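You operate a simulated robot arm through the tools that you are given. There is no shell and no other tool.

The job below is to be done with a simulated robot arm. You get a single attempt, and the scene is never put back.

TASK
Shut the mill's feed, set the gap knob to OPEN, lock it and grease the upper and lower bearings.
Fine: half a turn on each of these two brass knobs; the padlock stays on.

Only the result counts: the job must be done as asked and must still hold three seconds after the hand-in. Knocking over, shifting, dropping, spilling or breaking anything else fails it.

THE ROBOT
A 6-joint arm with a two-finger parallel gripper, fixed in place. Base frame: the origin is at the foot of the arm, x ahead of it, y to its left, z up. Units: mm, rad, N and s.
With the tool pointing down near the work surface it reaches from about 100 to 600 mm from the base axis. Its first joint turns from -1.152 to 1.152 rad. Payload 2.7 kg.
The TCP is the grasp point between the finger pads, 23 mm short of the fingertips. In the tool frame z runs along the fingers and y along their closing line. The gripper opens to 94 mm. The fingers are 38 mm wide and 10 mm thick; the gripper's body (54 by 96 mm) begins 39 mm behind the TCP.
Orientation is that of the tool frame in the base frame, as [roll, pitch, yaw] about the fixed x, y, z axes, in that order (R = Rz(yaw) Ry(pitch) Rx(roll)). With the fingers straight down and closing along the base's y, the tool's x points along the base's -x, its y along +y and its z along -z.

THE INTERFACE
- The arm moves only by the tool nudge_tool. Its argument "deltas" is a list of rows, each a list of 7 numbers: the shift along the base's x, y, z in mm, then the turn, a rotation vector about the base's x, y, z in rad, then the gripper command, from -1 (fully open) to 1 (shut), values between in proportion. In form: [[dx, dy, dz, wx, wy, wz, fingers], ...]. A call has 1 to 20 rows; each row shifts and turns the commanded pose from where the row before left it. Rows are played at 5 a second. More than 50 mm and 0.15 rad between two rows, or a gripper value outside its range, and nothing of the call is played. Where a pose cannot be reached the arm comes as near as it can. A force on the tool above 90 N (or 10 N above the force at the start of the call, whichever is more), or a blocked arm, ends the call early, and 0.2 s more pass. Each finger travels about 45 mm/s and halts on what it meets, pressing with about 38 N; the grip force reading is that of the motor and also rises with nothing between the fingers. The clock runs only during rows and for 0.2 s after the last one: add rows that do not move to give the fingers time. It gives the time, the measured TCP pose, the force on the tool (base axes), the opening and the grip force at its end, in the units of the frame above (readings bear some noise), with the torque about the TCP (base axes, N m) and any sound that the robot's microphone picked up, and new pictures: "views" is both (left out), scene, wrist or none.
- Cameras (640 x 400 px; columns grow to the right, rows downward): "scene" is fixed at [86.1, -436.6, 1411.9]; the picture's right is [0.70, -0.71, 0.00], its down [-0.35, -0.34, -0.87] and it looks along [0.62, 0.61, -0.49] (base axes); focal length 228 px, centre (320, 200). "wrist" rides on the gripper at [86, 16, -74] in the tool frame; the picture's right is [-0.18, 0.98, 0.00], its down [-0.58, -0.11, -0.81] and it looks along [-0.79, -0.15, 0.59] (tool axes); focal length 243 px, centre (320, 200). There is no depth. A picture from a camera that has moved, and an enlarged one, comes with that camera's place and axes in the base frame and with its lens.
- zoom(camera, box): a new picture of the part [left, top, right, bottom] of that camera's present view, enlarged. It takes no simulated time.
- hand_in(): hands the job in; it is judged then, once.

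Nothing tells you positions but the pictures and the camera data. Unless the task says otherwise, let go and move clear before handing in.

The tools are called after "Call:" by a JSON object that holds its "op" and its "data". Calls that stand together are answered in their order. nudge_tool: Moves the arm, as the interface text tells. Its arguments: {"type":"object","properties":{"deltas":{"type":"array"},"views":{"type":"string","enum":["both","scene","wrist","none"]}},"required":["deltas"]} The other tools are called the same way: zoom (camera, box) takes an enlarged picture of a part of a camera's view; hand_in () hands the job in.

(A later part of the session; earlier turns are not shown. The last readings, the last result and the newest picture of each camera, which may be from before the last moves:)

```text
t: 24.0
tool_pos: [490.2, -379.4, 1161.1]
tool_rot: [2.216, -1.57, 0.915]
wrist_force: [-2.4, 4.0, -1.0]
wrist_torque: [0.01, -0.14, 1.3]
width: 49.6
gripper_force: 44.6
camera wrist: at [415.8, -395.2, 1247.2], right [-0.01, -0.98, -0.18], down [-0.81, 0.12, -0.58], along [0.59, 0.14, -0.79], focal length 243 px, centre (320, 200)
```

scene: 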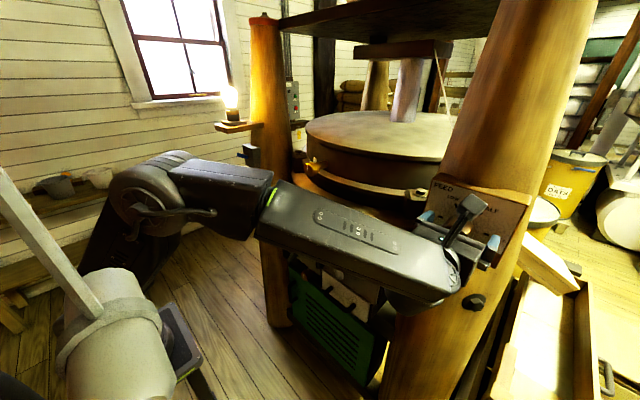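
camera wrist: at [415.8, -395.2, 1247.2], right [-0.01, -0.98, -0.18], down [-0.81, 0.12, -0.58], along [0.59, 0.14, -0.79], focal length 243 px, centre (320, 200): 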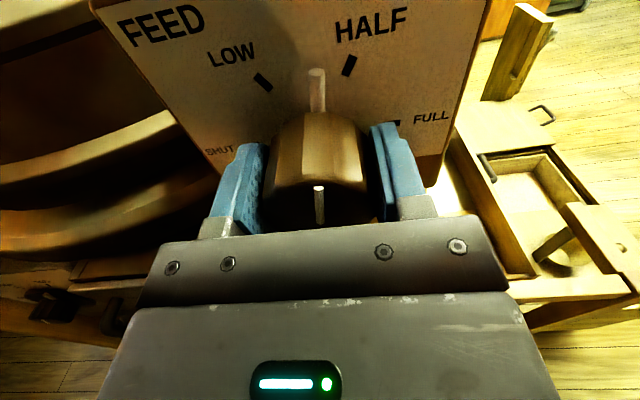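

It holds, with the knob measuring about 50 mm across. I turn it a little counter-clockwise and check how it moves.

Call:
{"op": "nudge_tool", "data": {"deltas": [[0, 0, 0, -0.1, 0, 0, 1], [0, 0, 0, -0.1, 0, 0, 1], [0, 0, 0, -0.1, 0, 0, 1], [0, 0, 0, -0.1, 0, 0, 1]]}}

Call:
{"op": "zoom", "data": {"camera": "wrist", "box": [180, 20, 500, 220]}}

```text
t: 25.0
tool_pos: [490.3, -379.4, 1159.6]
tool_rot: [1.56, -1.167, 1.571]
wrist_force: [-13.0, 15.7, -0.5]
wrist_torque: [0.03, 0.93, 1.06]
width: 49.3
gripper_force: 44.7
camera wrist: at [415.8, -359.9, 1246.3], right [-0.01, -0.98, 0.22], down [-0.81, -0.12, -0.58], along [0.59, -0.18, -0.78], focal length 243 px, centre (320, 200)
```

scene: 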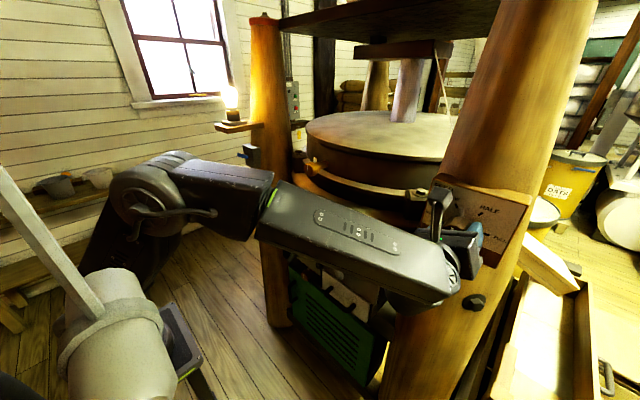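
wrist: 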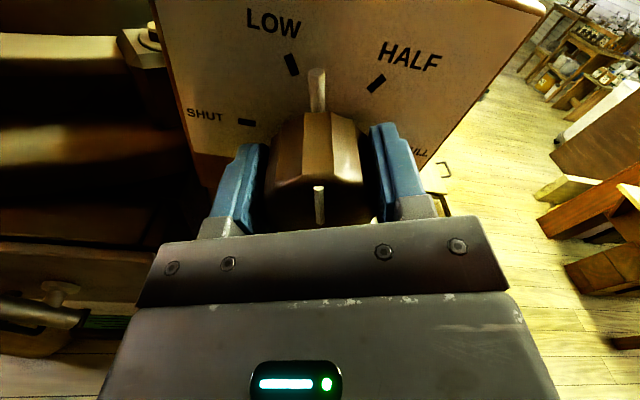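

```text
2.00 times, centred on (340, 120) of wrist
camera zoom: at [415.8, -359.9, 1246.3], right [-0.01, -0.98, 0.22], down [-0.81, -0.12, -0.58], along [0.59, -0.18, -0.78], focal length 485 px, centre (280, 360)
```

zoom: 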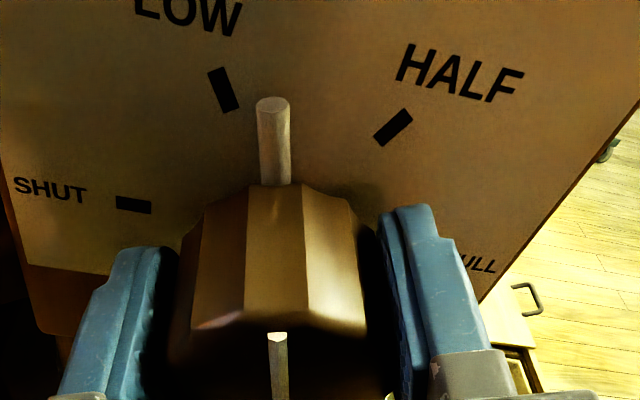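

The knob turns with the grip. I carry on toward SHUT.

Call:
{"op": "nudge_tool", "data": {"deltas": [[0, 0, 0, -0.1, 0, 0, 1], [0, 0, 0, -0.1, 0, 0, 1], [0, 0, 0, -0.1, 0, 0, 1], [0, 0, 0, -0.1, 0, 0, 1], [0, 0, 0, -0.1, 0, 0, 1], [0, 0, 0, -0.1, 0, 0, 1], [0, 0, 0, -0.1, 0, 0, 1], [0, 0, 0, -0.1, 0, 0, 1], [0, 0, 0, -0.1, 0, 0, 1], [0, 0, 0, -0.1, 0, 0, 1], [0, 0, 0, 0, 0, 0, 1]]}}

Call:
{"op": "zoom", "data": {"camera": "wrist", "box": [180, 20, 500, 220]}}

Call:
{"op": "zoom", "data": {"camera": "scene", "box": [390, 155, 540, 275]}}

```text
t: 27.4
tool_pos: [489.4, -379.3, 1159.0]
tool_rot: [1.561, -0.169, 1.572]
wrist_force: [-12.2, 27.3, -6.0]
wrist_torque: [0.02, 1.37, 0.05]
width: 49.7
gripper_force: 45.1
camera wrist: at [415.6, -296.8, 1190.0], right [-0.01, -0.35, 0.94], down [-0.8, -0.56, -0.21], along [0.59, -0.76, -0.27], focal length 243 px, centre (320, 200)
```

scene: 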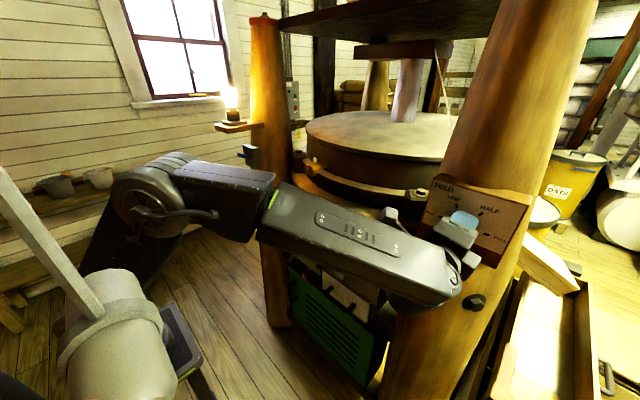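
wrist: 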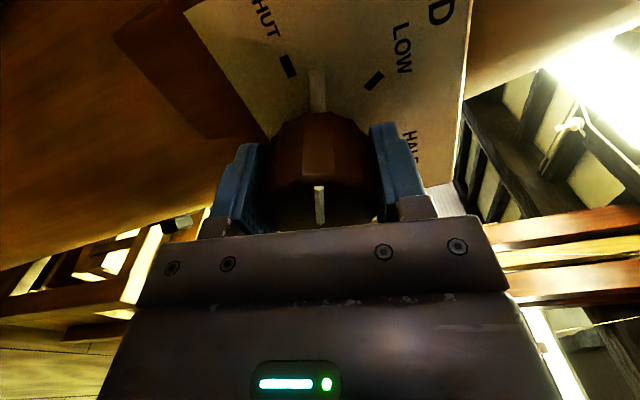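

```text
2.00 times, centred on (340, 120) of wrist
camera zoom: at [415.6, -296.8, 1190.0], right [-0.01, -0.35, 0.94], down [-0.8, -0.56, -0.21], along [0.59, -0.76, -0.27], focal length 485 px, centre (280, 360)
```

zoom: 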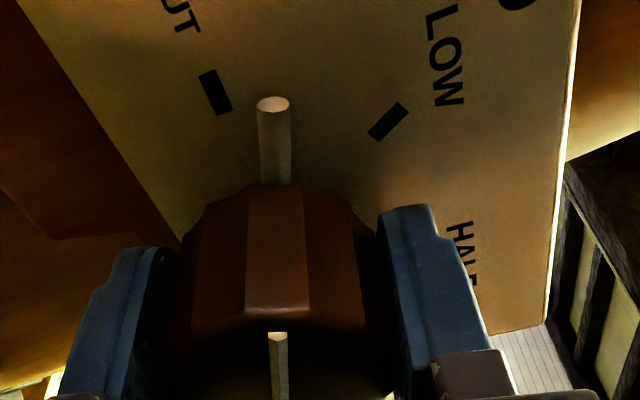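

```text
3.33 times, centred on (465, 215) of scene
camera zoom: at [85.9, -435.8, 1412.2], right [0.7, -0.71, 0.0], down [-0.35, -0.34, -0.87], along [0.62, 0.61, -0.49], focal length 760 px, centre (-163, 150)
```

zoom: 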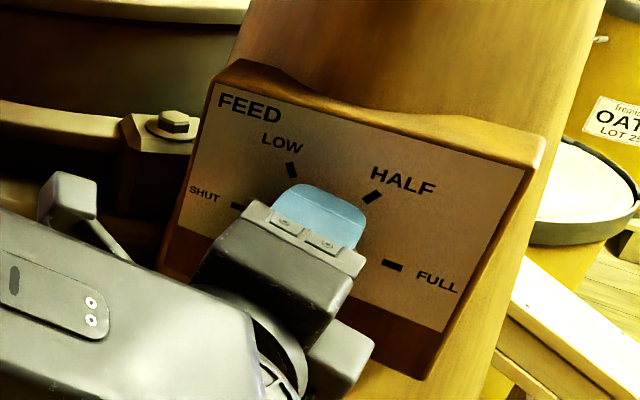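

The pointer is at about 161° and SHUT is at 180°. I turn the remaining 19°.

Call:
{"op": "nudge_tool", "data": {"deltas": [[0, 0, 0, -0.1, 0, 0, 1], [0, 0, 0, -0.1, 0, 0, 1], [0, 0, 0, -0.1, 0, 0, 1], [0, 0, 0, -0.03, 0, 0, 1], [0, 0, 0, 0, 0, 0, 1]], "views": "wrist"}}

Call:
{"op": "zoom", "data": {"camera": "wrist", "box": [180, 20, 500, 220]}}

```text
t: 28.6
tool_pos: [490.8, -379.6, 1159.4]
tool_rot: [1.56, 0.16, 1.572]
wrist_force: [-6.4, 23.7, -6.2]
wrist_torque: [0.01, 1.51, 0.3]
width: 49.4
gripper_force: 45.0
camera wrist: at [415.7, -291.8, 1161.6], right [-0.01, -0.02, 1.0], down [-0.8, -0.59, -0.02], along [0.59, -0.8, -0.01], focal length 243 px, centre (320, 200)
```

wrist: 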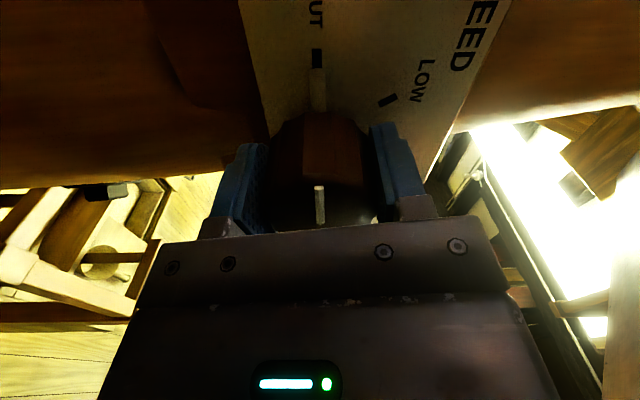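

```text
2.00 times, centred on (340, 120) of wrist
camera zoom: at [415.7, -291.8, 1161.6], right [-0.01, -0.02, 1.0], down [-0.8, -0.59, -0.02], along [0.59, -0.8, -0.01], focal length 485 px, centre (280, 360)
```

zoom: 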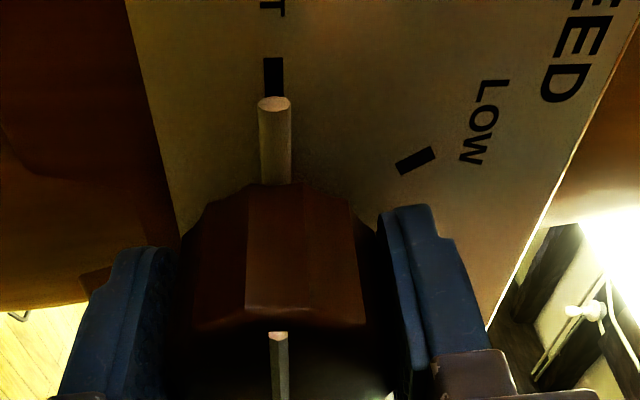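

The pointer lines up with SHUT. I release and back straight off.

Call:
{"op": "nudge_tool", "data": {"deltas": [[0, 0, 0, 0, 0, 0, -1], [0, 0, 0, 0, 0, 0, -1], [0, 0, 0, 0, 0, 0, -1], [0, 0, 0, 0, 0, 0, -1], [-25, 0, 0, 0, 0, 0, -1], [-25, 0, 0, 0, 0, 0, -1], [-22, 0, 0, 0, 0, 0, -1], [0, 0, 0, 0, 0, 0, -1]]}}

Call:
{"op": "zoom", "data": {"camera": "wrist", "box": [180, 0, 500, 220]}}

Call:
{"op": "zoom", "data": {"camera": "scene", "box": [390, 155, 540, 275]}}

```text
t: 30.4
tool_pos: [416.3, -379.6, 1161.3]
tool_rot: [1.558, 0.16, 1.573]
wrist_force: [0.3, -0.4, -0.1]
wrist_torque: [0.0, 0.02, 0.02]
width: 93.9
gripper_force: 0.1
camera wrist: at [343.0, -292.5, 1162.2], right [-0.01, -0.03, 1.0], down [-0.8, -0.59, -0.03], along [0.59, -0.8, -0.01], focal length 243 px, centre (320, 200)
```

scene: 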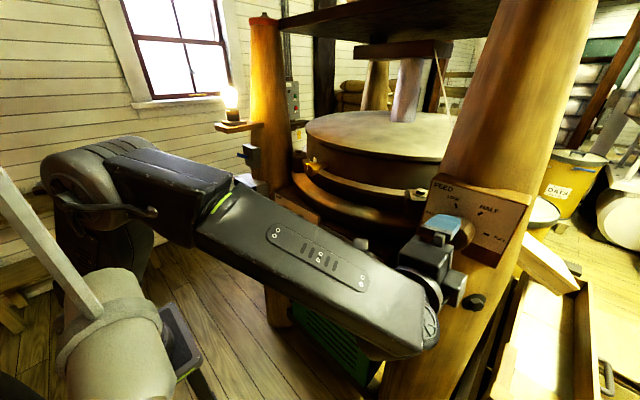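
wrist: 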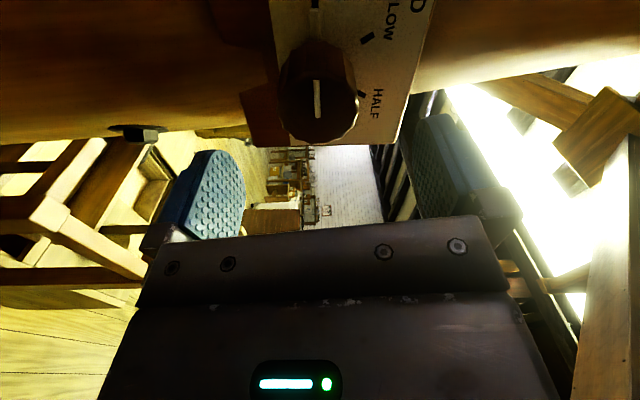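

```text
1.82 times, centred on (340, 110) of wrist
camera zoom: at [343.0, -292.5, 1162.2], right [-0.01, -0.03, 1.0], down [-0.8, -0.59, -0.03], along [0.59, -0.8, -0.01], focal length 441 px, centre (284, 364)
```

zoom: 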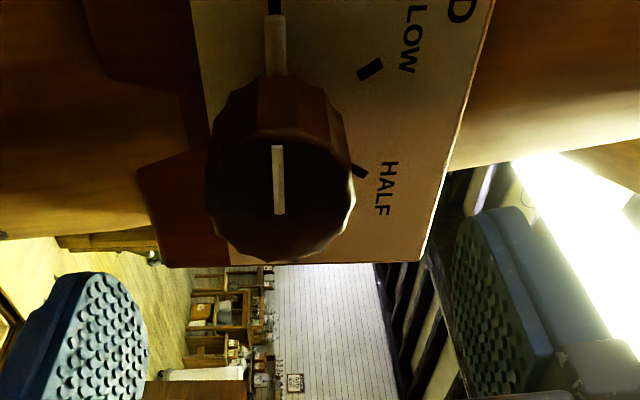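

```text
3.33 times, centred on (465, 215) of scene
camera zoom: at [86.1, -436.6, 1411.9], right [0.7, -0.71, 0.0], down [-0.35, -0.34, -0.87], along [0.62, 0.61, -0.49], focal length 760 px, centre (-163, 150)
```

zoom: 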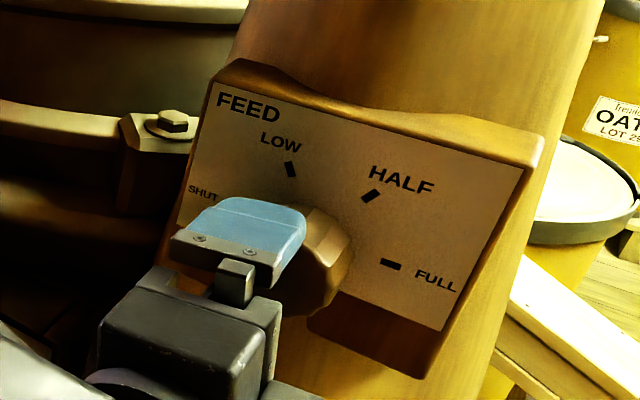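

The feed reads SHUT. Next is the gap knob, so I roll the camera back on top and pitch down to travel.

Call:
{"op": "nudge_tool", "data": {"deltas": [[-5, 0, 0, 0.145, 0, 0, -1], [-5, 0, 0, 0.145, 0, 0, -1], [0, 0, 0, 0.145, 0, 0, -1], [0, 0, 0, 0.145, 0, 0, -1], [0, 0, 0, 0.145, 0, 0, -1], [0, 0, 0, 0.145, 0, 0, -1], [0, 0, 0, 0.145, 0, 0, -1], [0, 0, 0, 0.145, 0, 0, -1], [0, 0, 0, 0.145, 0, 0, -1], [0, 0, 0, 0.145, 0, 0, -1], [0, 0, 0, 0.145, 0, 0, -1], [0, 0, 0, 0.135, 0, 0, -1], [0, 0, 0, 0, 0.14, 0, -1], [0, 0, 0, 0, 0.14, 0, -1], [0, 0, 0, 0, 0.14, 0, -1], [0, 0, 0, 0, 0.14, 0, -1], [0, 0, 0, 0, 0.14, 0, -1], [0, 0, 0, 0, 0, 0, -1]]}}

Call:
{"op": "zoom", "data": {"camera": "scene", "box": [390, 155, 540, 275]}}

```text
t: 34.2
tool_pos: [408.0, -379.5, 1160.4]
tool_rot: [3.129, -0.87, 0.0]
wrist_force: [0.5, 0.1, -0.3]
wrist_torque: [-0.03, -0.02, 0.01]
width: 94.1
gripper_force: 0.1
camera wrist: at [407.4, -395.8, 1275.0], right [-0.13, -0.98, -0.13], down [-0.99, 0.12, 0.08], along [-0.06, 0.14, -0.99], focal length 243 px, centre (320, 200)
```

scene: 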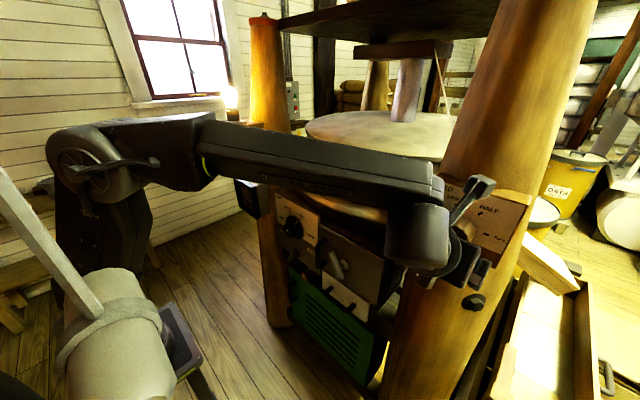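
wrist: 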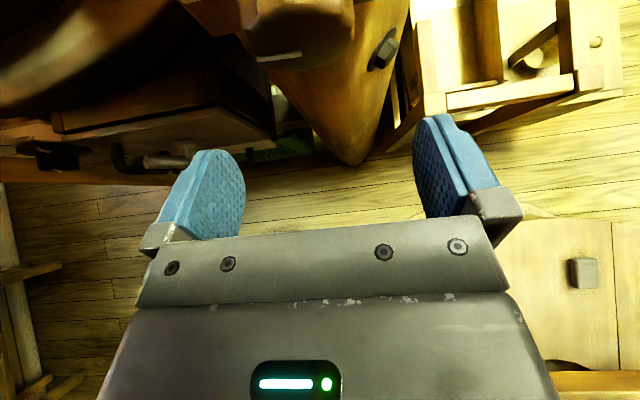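

```text
3.33 times, centred on (465, 215) of scene
camera zoom: at [86.1, -436.6, 1411.9], right [0.7, -0.71, 0.0], down [-0.35, -0.34, -0.87], along [0.62, 0.61, -0.49], focal length 760 px, centre (-163, 150)
```

zoom: 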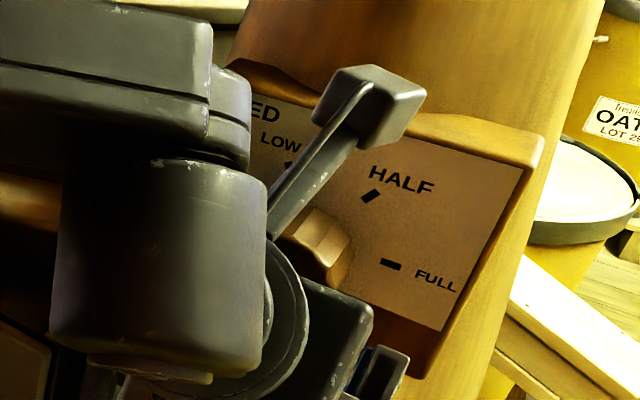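

The travel pose is fine. I swing back left toward the gap panel.

Call:
{"op": "nudge_tool", "data": {"deltas": [[3, 40, -5, 0, 0, 0, -1], [3, 40, -10, 0, 0, 0, -1], [3, 40, -10, 0, 0, 0, -1], [3, 40, -10, 0, 0, 0, -1], [3, 40, -10, 0, 0, 0, -1], [3, 40, -10, 0, 0, 0, -1], [3, 40, -10, 0, 0, 0, -1], [3, 40, -10, 0, 0, 0, -1], [0, 40, -10, 0, 0, 0, -1], [0, 40, -10, 0, 0, 0, -1], [0, 40, -15, 0, 0, 0, -1], [0, 40, -15, 0, 0, 0, -1], [0, 40, -15, 0, 0, 0, -1], [0, 0, 0, 0, 0, 0, -1]]}}

Call:
{"op": "zoom", "data": {"camera": "scene", "box": [390, 155, 540, 275]}}

Call:
{"op": "zoom", "data": {"camera": "wrist", "box": [180, 0, 500, 220]}}

```text
t: 37.2
tool_pos: [432.5, -45.9, 1071.1]
tool_rot: [-3.136, -0.873, -0.001]
wrist_force: [0.5, -0.1, 0.4]
wrist_torque: [0.04, 0.01, 0.01]
width: 94.2
gripper_force: 0.0
out of reach, approached as far as the arm can: row 9, 10, 11, 12, 13
camera wrist: at [431.6, -62.1, 1184.9], right [-0.11, -0.98, -0.14], down [-0.99, 0.1, 0.07], along [-0.06, 0.15, -0.99], focal length 243 px, centre (320, 200)
```

scene: 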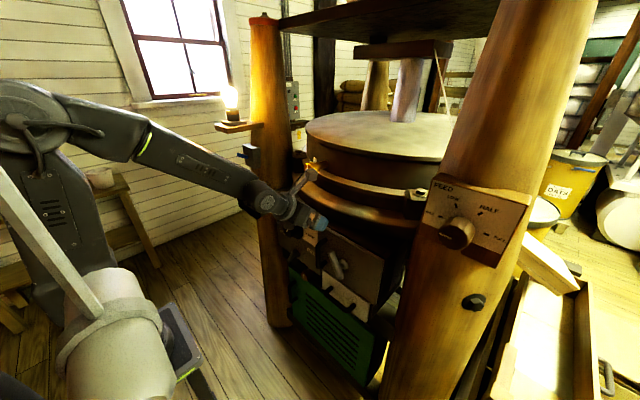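
wrist: 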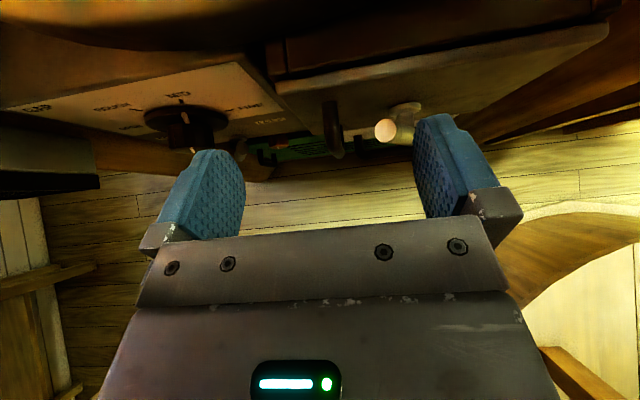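

```text
3.33 times, centred on (465, 215) of scene
camera zoom: at [86.1, -436.6, 1411.9], right [0.7, -0.71, 0.0], down [-0.35, -0.34, -0.87], along [0.62, 0.61, -0.49], focal length 760 px, centre (-163, 150)
```

zoom: 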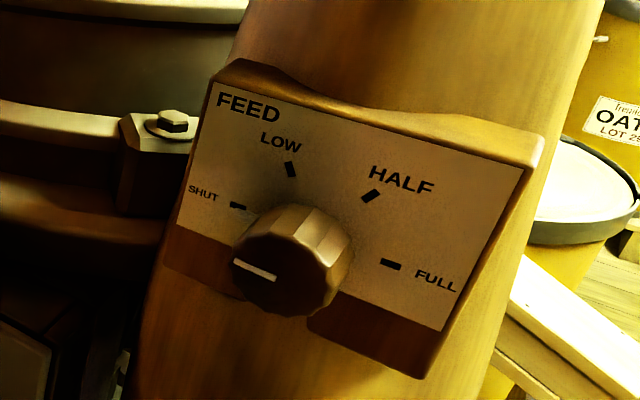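

```text
1.82 times, centred on (340, 110) of wrist
camera zoom: at [431.6, -62.1, 1184.9], right [-0.11, -0.98, -0.14], down [-0.99, 0.1, 0.07], along [-0.06, 0.15, -0.99], focal length 441 px, centre (284, 364)
```

zoom: 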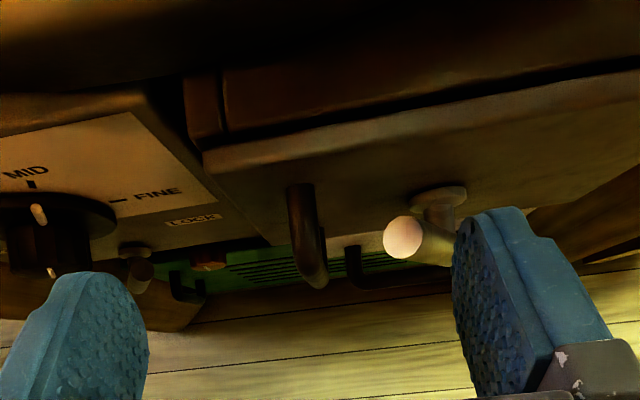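

The scene view confirms FEED at SHUT. The arm stalls where the forearm and tool become collinear, so I pitch the tool up to level to get past that before moving left.

Call:
{"op": "nudge_tool", "data": {"deltas": [[10, 0, 0, 0, -0.1, 0, -1], [10, 0, 0, 0, -0.1, 0, -1], [0, 0, 0, 0, -0.1, 0, -1], [0, 0, 0, 0, -0.1, 0, -1], [0, 0, 0, 0, -0.1, 0, -1], [0, 0, 0, 0, -0.1, 0, -1], [0, 0, 0, 0, -0.1, 0, -1], [0, 0, 0, 0, 0, 0, -1]]}}

```text
t: 39.0
tool_pos: [452.3, 3.9, 1088.2]
tool_rot: [1.71, -1.563, 1.413]
wrist_force: [-0.8, -0.1, 0.2]
wrist_torque: [-0.03, 0.02, -0.02]
width: 93.9
gripper_force: 0.0
out of reach, approached as far as the arm can: row 3, 4, 5, 6, 7
camera wrist: at [378.6, -10.3, 1176.3], right [-0.02, -0.98, -0.18], down [-0.8, 0.12, -0.58], along [0.59, 0.13, -0.79], focal length 243 px, centre (320, 200)
```

scene: 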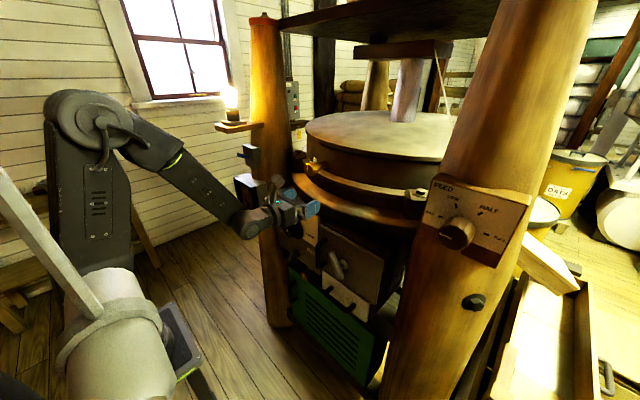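
wrist: 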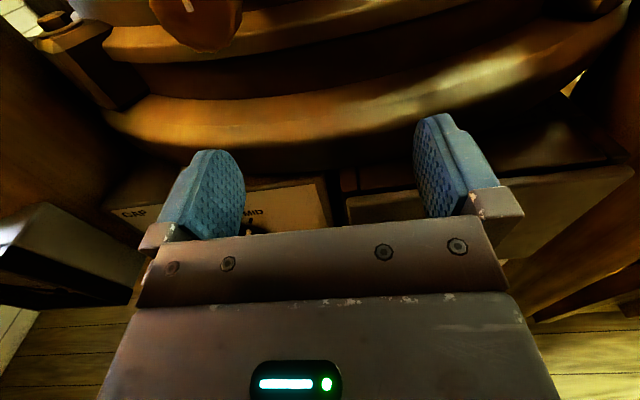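

I'm level again, past the singular pose. I move down and left to line up with the gap knob.

Call:
{"op": "nudge_tool", "data": {"deltas": [[0, 15, -30, 0, 0, 0, -1], [0, 20, -30, 0, 0, 0, -1], [0, 20, -30, 0, 0, 0, -1], [0, 24, -30, 0, 0, 0, -1], [0, 24, -30, 0, 0, 0, -1], [0, 24, -30, 0, 0, 0, -1], [0, 22, -32, 0, 0, 0, -1], [0, 0, 0, 0, 0, 0, -1]]}}

Call:
{"op": "zoom", "data": {"camera": "wrist", "box": [180, 0, 500, 220]}}

```text
t: 40.8
tool_pos: [464.8, 173.4, 898.4]
tool_rot: [1.742, -1.565, 1.384]
wrist_force: [-0.1, -0.6, -0.2]
wrist_torque: [-0.01, -0.04, 0.02]
width: 94.1
gripper_force: 0.1
out of reach, approached as far as the arm can: row 2, 3, 4, 5, 6
camera wrist: at [390.0, 158.5, 985.1], right [-0.02, -0.98, -0.18], down [-0.81, 0.12, -0.58], along [0.59, 0.13, -0.79], focal length 243 px, centre (320, 200)
```

scene: 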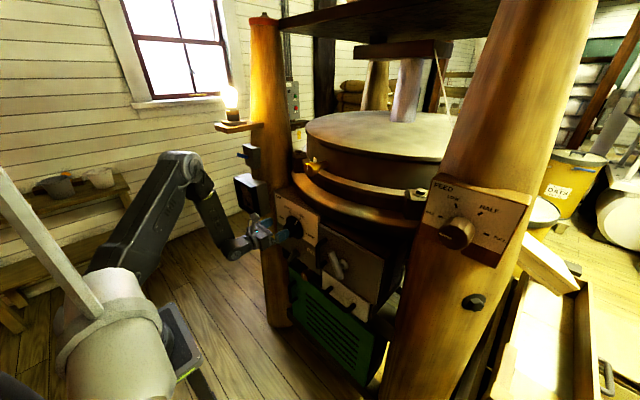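
wrist: 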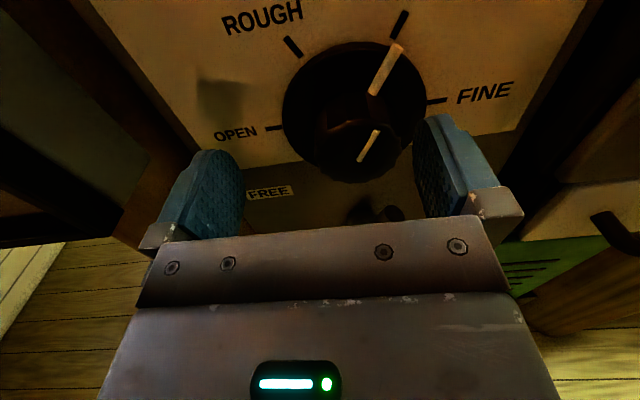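

```text
1.82 times, centred on (340, 110) of wrist
camera zoom: at [390.0, 158.5, 985.1], right [-0.02, -0.98, -0.18], down [-0.81, 0.12, -0.58], along [0.59, 0.13, -0.79], focal length 441 px, centre (284, 364)
```

zoom: 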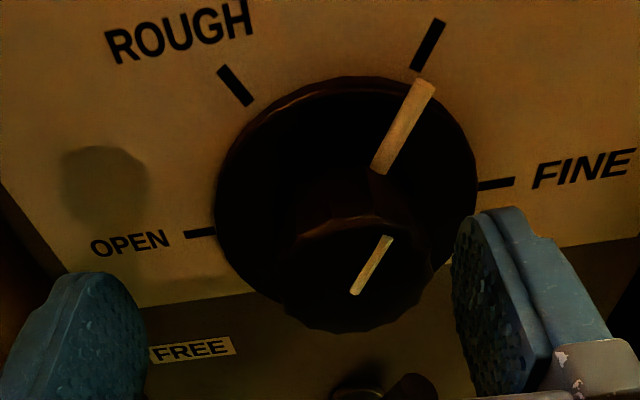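

The gap knob centre refines to (y 152, z 875). I shift onto its axis, check, then go in.

Call:
{"op": "nudge_tool", "data": {"deltas": [[0, -11, -12, 0, 0, 0, -1], [0, -10.4, -11.4, 0, 0, 0, -1], [0, 0, 0, 0, 0, 0, -1]], "views": "wrist"}}

Call:
{"op": "zoom", "data": {"camera": "wrist", "box": [180, 0, 500, 220]}}

Call:
{"op": "zoom", "data": {"camera": "scene", "box": [230, 180, 350, 270]}}

```text
t: 41.6
tool_pos: [479.3, 168.6, 886.3]
tool_rot: [1.851, -1.564, 1.276]
wrist_force: [1.0, -0.1, 0.2]
wrist_torque: [0.0, -0.03, -0.04]
width: 93.8
gripper_force: 0.0
out of reach, approached as far as the arm can: row 1, 2
camera wrist: at [404.8, 154.0, 972.6], right [-0.02, -0.98, -0.18], down [-0.81, 0.12, -0.58], along [0.59, 0.13, -0.79], focal length 243 px, centre (320, 200)
```

wrist: 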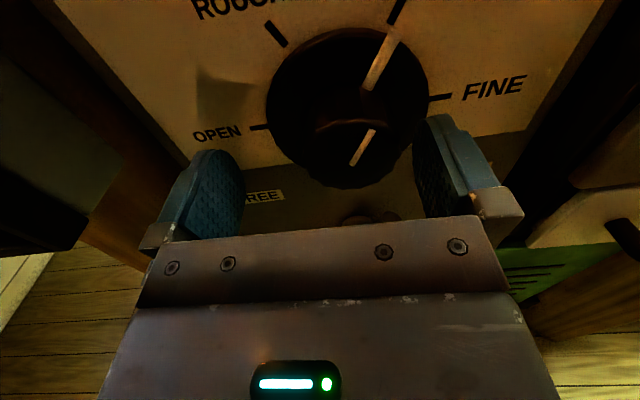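

```text
1.82 times, centred on (340, 110) of wrist
camera zoom: at [404.8, 154.0, 972.6], right [-0.02, -0.98, -0.18], down [-0.81, 0.12, -0.58], along [0.59, 0.13, -0.79], focal length 441 px, centre (284, 364)
```

zoom: 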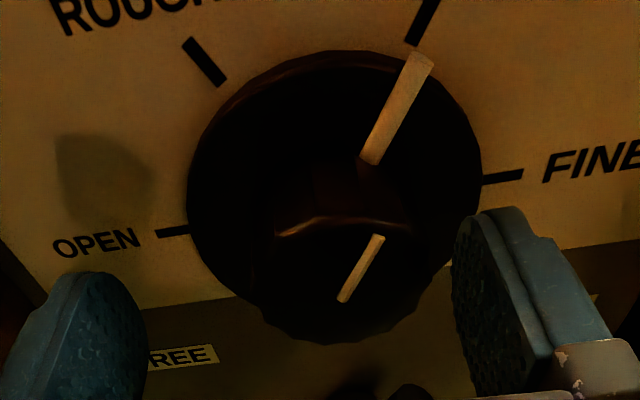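

```text
4.44 times, centred on (290, 225) of scene
camera zoom: at [86.1, -436.6, 1411.9], right [0.7, -0.71, 0.0], down [-0.35, -0.34, -0.87], along [0.62, 0.61, -0.49], focal length 1013 px, centre (453, 89)
```

zoom: 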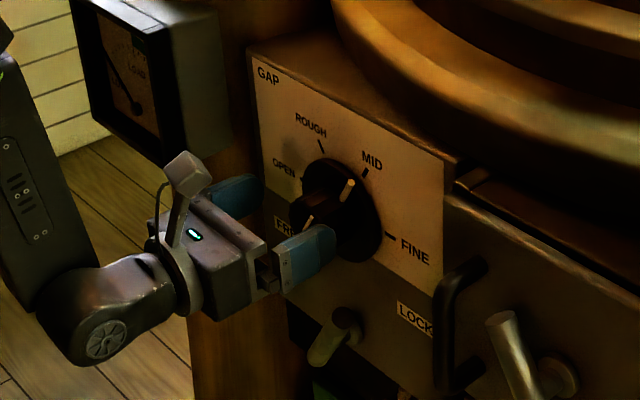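

I'm at the fold limit here. A slight downward pitch frees the arm, so I tilt 0.25 rad, align over the knob's axis, and level out again once the fingers are around it.

Call:
{"op": "nudge_tool", "data": {"deltas": [[0, 0, 0, 0, 0.12, 0, -1], [0, 0, 0, 0, 0.13, 0, -1], [-5, -8, 0, 0, 0, 0, -1], [-5, -8.5, -5, 0, 0, 0, -1], [0, 0, -5, 0, 0, 0, -1], [0, 0, 0, 0, 0, 0, -1]], "views": "wrist"}}

Call:
{"op": "zoom", "data": {"camera": "scene", "box": [230, 180, 350, 270]}}

```text
t: 43.0
tool_pos: [468.6, 152.5, 876.4]
tool_rot: [3.13, -1.321, 0.0]
wrist_force: [-0.5, 0.1, -1.0]
wrist_torque: [0.01, 0.01, -0.04]
width: 94.0
gripper_force: 0.1
camera wrist: at [418.3, 136.7, 978.5], right [-0.06, -0.98, -0.18], down [-0.92, 0.12, -0.36], along [0.38, 0.14, -0.91], focal length 243 px, centre (320, 200)
```

wrist: 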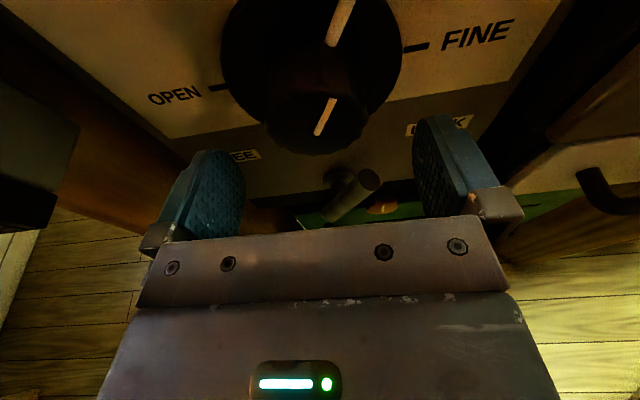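

```text
4.44 times, centred on (290, 225) of scene
camera zoom: at [86.1, -436.6, 1411.9], right [0.7, -0.71, 0.0], down [-0.35, -0.34, -0.87], along [0.62, 0.61, -0.49], focal length 1013 px, centre (453, 89)
```

zoom: 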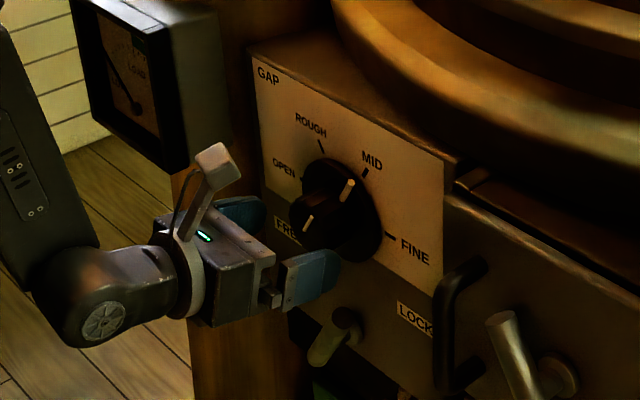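

Aligned now. The lock lever shows well from here, so I enlarge it before going in.

Call:
{"op": "zoom", "data": {"camera": "wrist", "box": [240, 60, 480, 220]}}

Call:
{"op": "zoom", "data": {"camera": "scene", "box": [275, 235, 335, 285]}}

```text
2.50 times, centred on (360, 140) of wrist
camera zoom: at [418.3, 136.7, 978.5], right [-0.06, -0.98, -0.18], down [-0.92, 0.12, -0.36], along [0.38, 0.14, -0.91], focal length 606 px, centre (220, 350)
```

zoom: 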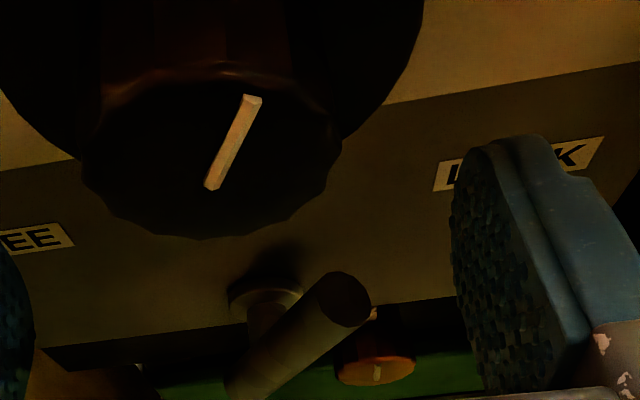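

```text
8.00 times, centred on (305, 260) of scene
camera zoom: at [86.1, -436.6, 1411.9], right [0.7, -0.71, 0.0], down [-0.35, -0.34, -0.87], along [0.62, 0.61, -0.49], focal length 1824 px, centre (440, -280)
```

zoom: 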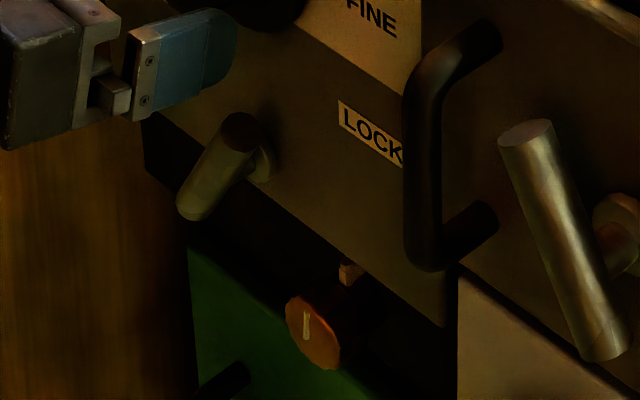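

The lock lever is a short round bar on a hub near (y 150, z 730), with FREE upper left and LOCK upper right. First I finish the gap by sliding over its knob and levelling.

Call:
{"op": "nudge_tool", "data": {"deltas": [[13, 0, 0, 0, 0, 0, -1], [13, -0.3, -0.5, 0, 0, 0, -1], [11, 0, -0.5, 0, 0, 0, -1], [0, 0, 0, 0, -0.12, 0, -1], [0, 0, 0, 0, -0.13, 0, -1], [0, 0, 0, 0, 0, 0, -1]], "views": "wrist"}}

Call:
{"op": "zoom", "data": {"camera": "scene", "box": [230, 180, 350, 270]}}

Call:
{"op": "zoom", "data": {"camera": "wrist", "box": [180, 20, 500, 240]}}

```text
t: 44.4
tool_pos: [506.6, 152.7, 875.3]
tool_rot: [1.536, -1.565, 1.589]
wrist_force: [0.4, 0.5, -0.3]
wrist_torque: [0.01, 0.0, -0.02]
width: 94.3
gripper_force: 0.0
camera wrist: at [432.2, 138.3, 962.7], right [-0.01, -0.98, -0.18], down [-0.8, 0.12, -0.58], along [0.59, 0.14, -0.79], focal length 243 px, centre (320, 200)
```

wrist: 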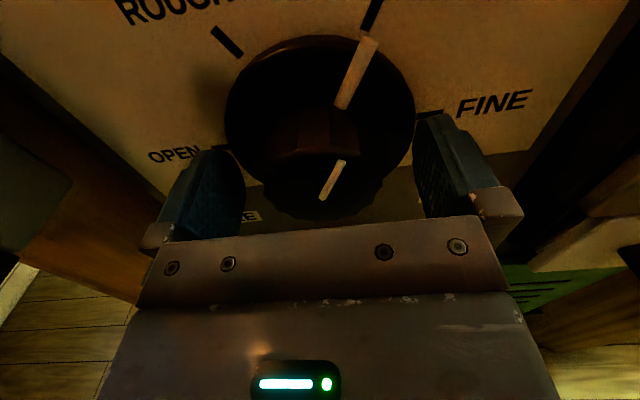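

```text
4.44 times, centred on (290, 225) of scene
camera zoom: at [86.1, -436.6, 1411.9], right [0.7, -0.71, 0.0], down [-0.35, -0.34, -0.87], along [0.62, 0.61, -0.49], focal length 1013 px, centre (453, 89)
```

zoom: 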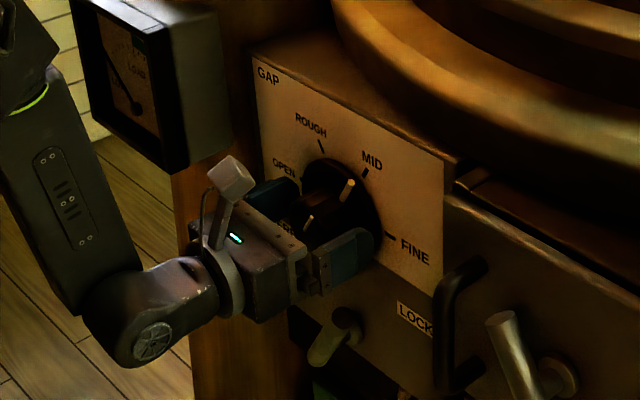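

```text
1.82 times, centred on (340, 130) of wrist
camera zoom: at [432.2, 138.3, 962.7], right [-0.01, -0.98, -0.18], down [-0.8, 0.12, -0.58], along [0.59, 0.14, -0.79], focal length 441 px, centre (284, 327)
```

zoom: 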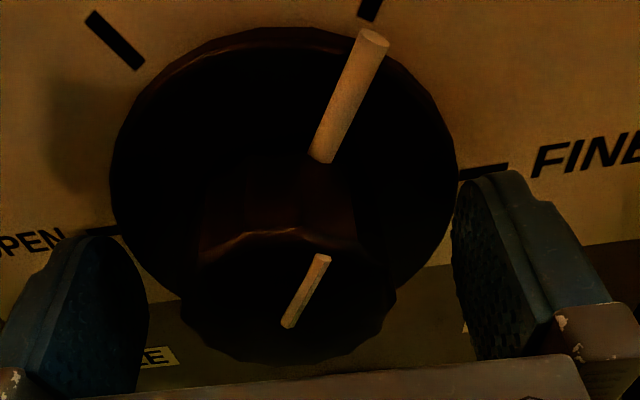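

The fingers straddle the grip without touching the skirt. I close and start turning counter-clockwise.

Call:
{"op": "nudge_tool", "data": {"deltas": [[0, 0, 0, 0, 0, 0, 1], [0, 0, 0, 0, 0, 0, 1], [0, 0, 0, 0, 0, 0, 1], [0, 0, 0, 0, 0, 0, 1], [0, 0, 0, -0.1, 0, 0, 1], [0, 0, 0, -0.1, 0, 0, 1], [0, 0, 0, -0.1, 0, 0, 1]], "views": "wrist"}}

Call:
{"op": "zoom", "data": {"camera": "wrist", "box": [180, 0, 500, 220]}}

```text
t: 46.0
tool_pos: [507.4, 151.4, 875.0]
tool_rot: [1.557, -1.267, 1.575]
wrist_force: [2.3, 0.0, 1.7]
wrist_torque: [-0.02, 0.22, 1.19]
width: 53.1
gripper_force: 45.1
camera wrist: at [432.0, 163.5, 963.1], right [-0.01, -0.99, 0.12], down [-0.8, -0.06, -0.59], along [0.59, -0.1, -0.8], focal length 243 px, centre (320, 200)
```

wrist: 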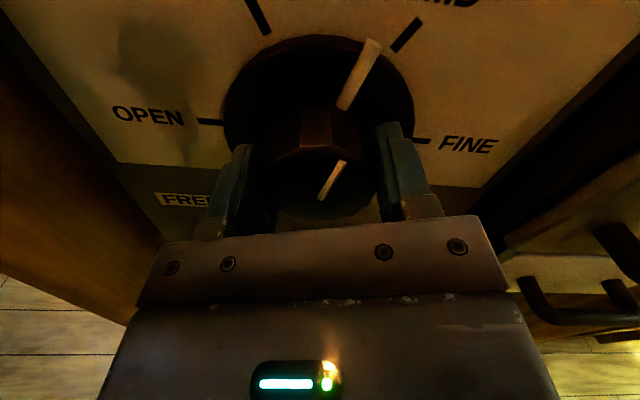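

```text
1.82 times, centred on (340, 110) of wrist
camera zoom: at [432.0, 163.5, 963.1], right [-0.01, -0.99, 0.12], down [-0.8, -0.06, -0.59], along [0.59, -0.1, -0.8], focal length 441 px, centre (284, 364)
```

zoom: 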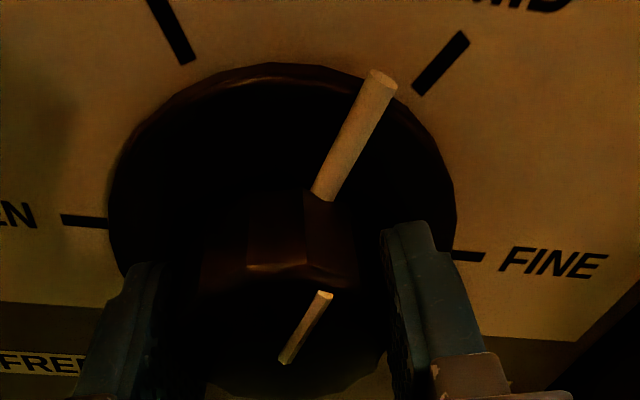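

The knob follows the turn. I continue most of the way to OPEN.

Call:
{"op": "nudge_tool", "data": {"deltas": [[0, 0, 0, -0.1, 0, 0, 1], [0, 0, 0, -0.1, 0, 0, 1], [0, 0, 0, -0.1, 0, 0, 1], [0, 0, 0, -0.1, 0, 0, 1], [0, 0, 0, -0.1, 0, 0, 1], [0, 0, 0, -0.1, 0, 0, 1], [0, 0, 0, -0.1, 0, 0, 1], [0, 0, 0, -0.1, 0, 0, 1], [0, 0, 0, -0.1, 0, 0, 1], [0, 0, 0, -0.1, 0, 0, 1], [0, 0, 0, -0.1, 0, 0, 1], [0, 0, 0, -0.1, 0, 0, 1], [0, 0, 0, -0.1, 0, 0, 1], [0, 0, 0, -0.1, 0, 0, 1], [0, 0, 0, -0.1, 0, 0, 1], [0, 0, 0, -0.1, 0, 0, 1], [0, 0, 0, 0, 0, 0, 1]]}}

Call:
{"op": "zoom", "data": {"camera": "wrist", "box": [180, 0, 500, 220]}}

```text
t: 49.6
tool_pos: [506.6, 151.6, 874.8]
tool_rot: [1.556, 0.333, 1.57]
wrist_force: [6.6, 5.4, 14.3]
wrist_torque: [0.01, 1.27, -0.07]
width: 53.0
gripper_force: 45.1
camera wrist: at [432.1, 238.7, 862.2], right [-0.01, 0.15, 0.99], down [-0.81, -0.59, 0.07], along [0.59, -0.8, 0.13], focal length 243 px, centre (320, 200)
```

scene: 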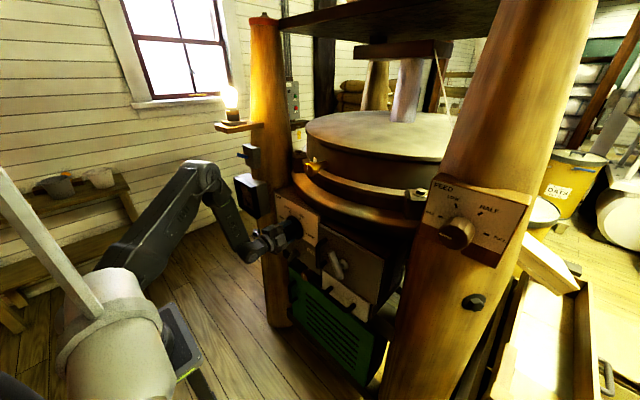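
wrist: 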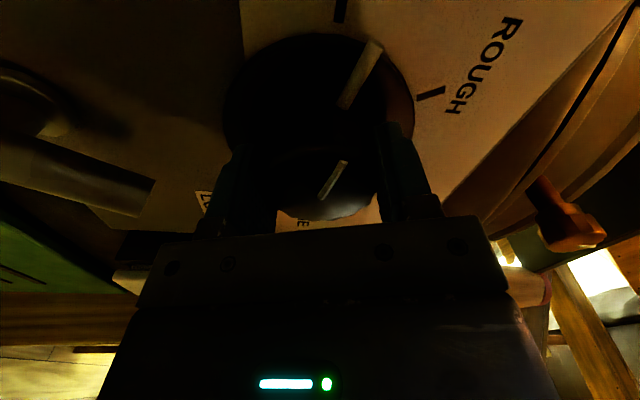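

```text
1.82 times, centred on (340, 110) of wrist
camera zoom: at [432.1, 238.7, 862.2], right [-0.01, 0.15, 0.99], down [-0.81, -0.59, 0.07], along [0.59, -0.8, 0.13], focal length 441 px, centre (284, 364)
```

zoom: 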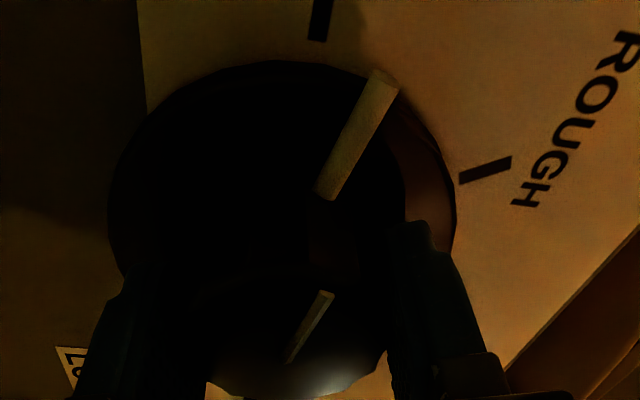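

The pointer is about 16° short of OPEN. I turn a little further and check.

Call:
{"op": "nudge_tool", "data": {"deltas": [[0, 0, 0, -0.1, 0, 0, 1], [0, 0, 0, -0.1, 0, 0, 1], [0, 0, 0, -0.06, 0, 0, 1], [0, 0, 0, 0, 0, 0, 1]], "views": "wrist"}}

Call:
{"op": "zoom", "data": {"camera": "wrist", "box": [180, 0, 500, 220]}}

Call:
{"op": "zoom", "data": {"camera": "scene", "box": [250, 190, 330, 250]}}

```text
t: 50.6
tool_pos: [506.2, 152.2, 876.3]
tool_rot: [1.556, 0.591, 1.569]
wrist_force: [9.8, 6.7, 18.6]
wrist_torque: [-0.01, 1.09, -0.91]
width: 53.1
gripper_force: 45.1
camera wrist: at [432.1, 232.3, 840.3], right [-0.02, 0.39, 0.92], down [-0.81, -0.55, 0.22], along [0.59, -0.74, 0.33], focal length 243 px, centre (320, 200)
```

wrist: 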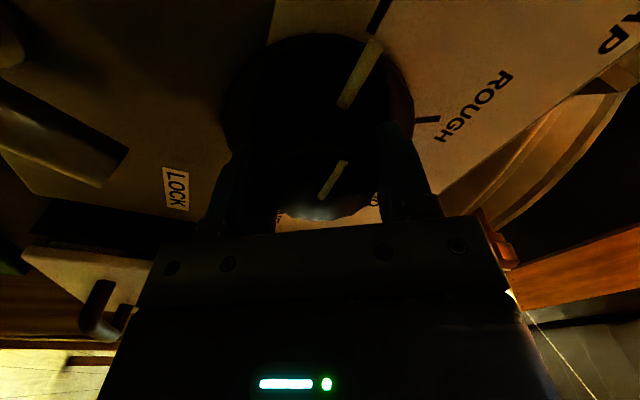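

```text
1.82 times, centred on (340, 110) of wrist
camera zoom: at [432.1, 232.3, 840.3], right [-0.02, 0.39, 0.92], down [-0.81, -0.55, 0.22], along [0.59, -0.74, 0.33], focal length 441 px, centre (284, 364)
```

zoom: 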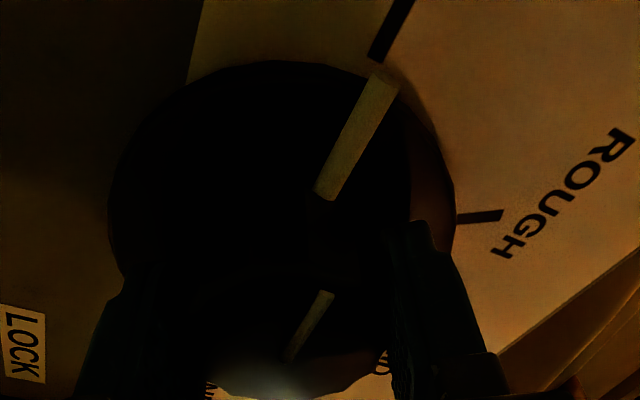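

```text
6.67 times, centred on (290, 220) of scene
camera zoom: at [86.1, -436.5, 1411.9], right [0.7, -0.71, 0.0], down [-0.35, -0.34, -0.87], along [0.62, 0.61, -0.49], focal length 1520 px, centre (520, 67)
```

zoom: 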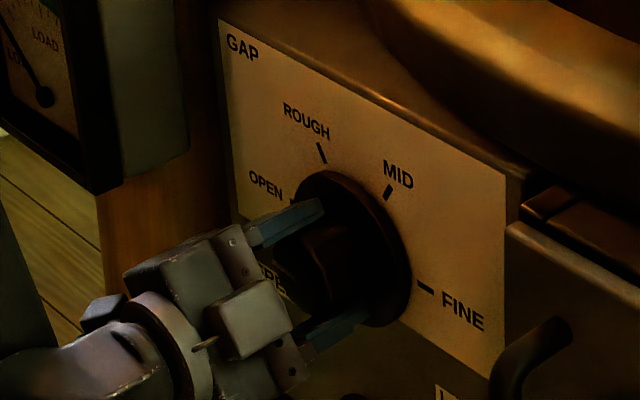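

The pointer is in line with the OPEN tick. I open the fingers, back off a few mm, and roll back upright around the knob.

Call:
{"op": "nudge_tool", "data": {"deltas": [[0, 0, 0, 0, 0, 0, -1], [0, 0, 0, 0, 0, 0, -1], [0, 0, 0, 0, 0, 0, -1], [0, 0, 0, 0, 0, 0, -1], [-6, 0, -0.5, 0, 0, 0, -1], [-6, 0, -0.5, 0, 0, 0, -1], [0, 0, 0, 0, 0, 0, -1]], "views": "wrist"}}

Call:
{"op": "zoom", "data": {"camera": "wrist", "box": [180, 0, 500, 220]}}

Call:
{"op": "zoom", "data": {"camera": "scene", "box": [250, 190, 330, 250]}}

Call:
{"op": "zoom", "data": {"camera": "wrist", "box": [0, 0, 240, 200]}}

```text
t: 52.2
tool_pos: [492.7, 152.8, 873.8]
tool_rot: [1.56, 0.589, 1.57]
wrist_force: [-1.0, -0.2, -0.4]
wrist_torque: [0.03, -0.01, -0.01]
width: 93.8
gripper_force: 0.1
camera wrist: at [419.8, 232.4, 838.6], right [-0.01, 0.39, 0.92], down [-0.8, -0.55, 0.22], along [0.59, -0.74, 0.32], focal length 243 px, centre (320, 200)
```

wrist: 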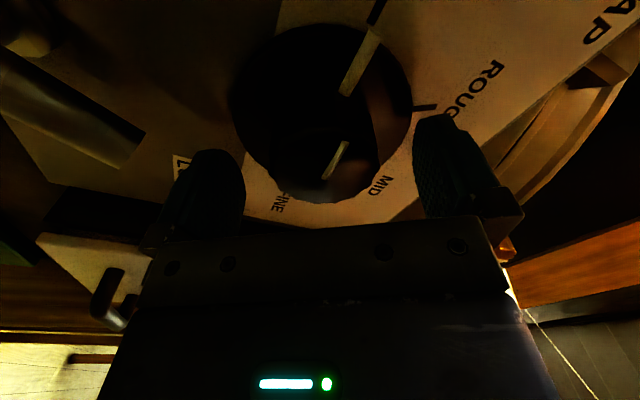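

```text
1.82 times, centred on (340, 110) of wrist
camera zoom: at [419.8, 232.4, 838.6], right [-0.01, 0.39, 0.92], down [-0.8, -0.55, 0.22], along [0.59, -0.74, 0.32], focal length 441 px, centre (284, 364)
```

zoom: 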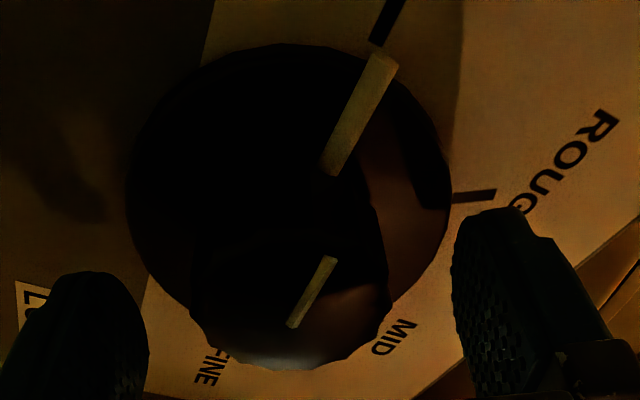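

```text
6.67 times, centred on (290, 220) of scene
camera zoom: at [86.1, -436.6, 1411.9], right [0.7, -0.71, 0.0], down [-0.35, -0.34, -0.87], along [0.62, 0.61, -0.49], focal length 1520 px, centre (520, 67)
```

zoom: 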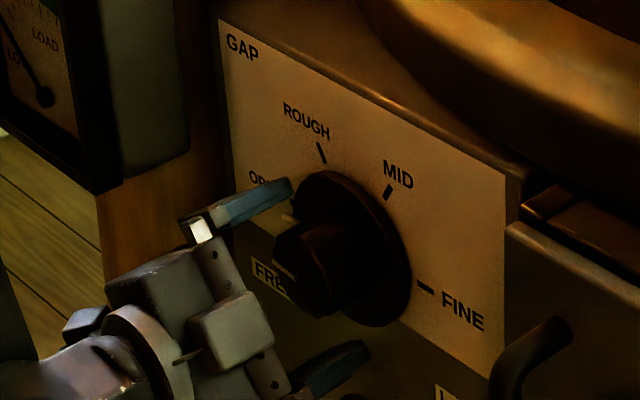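

```text
2.00 times, centred on (120, 100) of wrist
camera zoom: at [419.8, 232.4, 838.6], right [-0.01, 0.39, 0.92], down [-0.8, -0.55, 0.22], along [0.59, -0.74, 0.32], focal length 485 px, centre (720, 400)
```

zoom: 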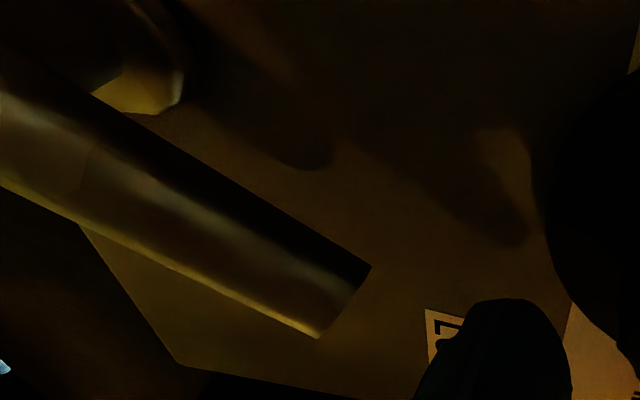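

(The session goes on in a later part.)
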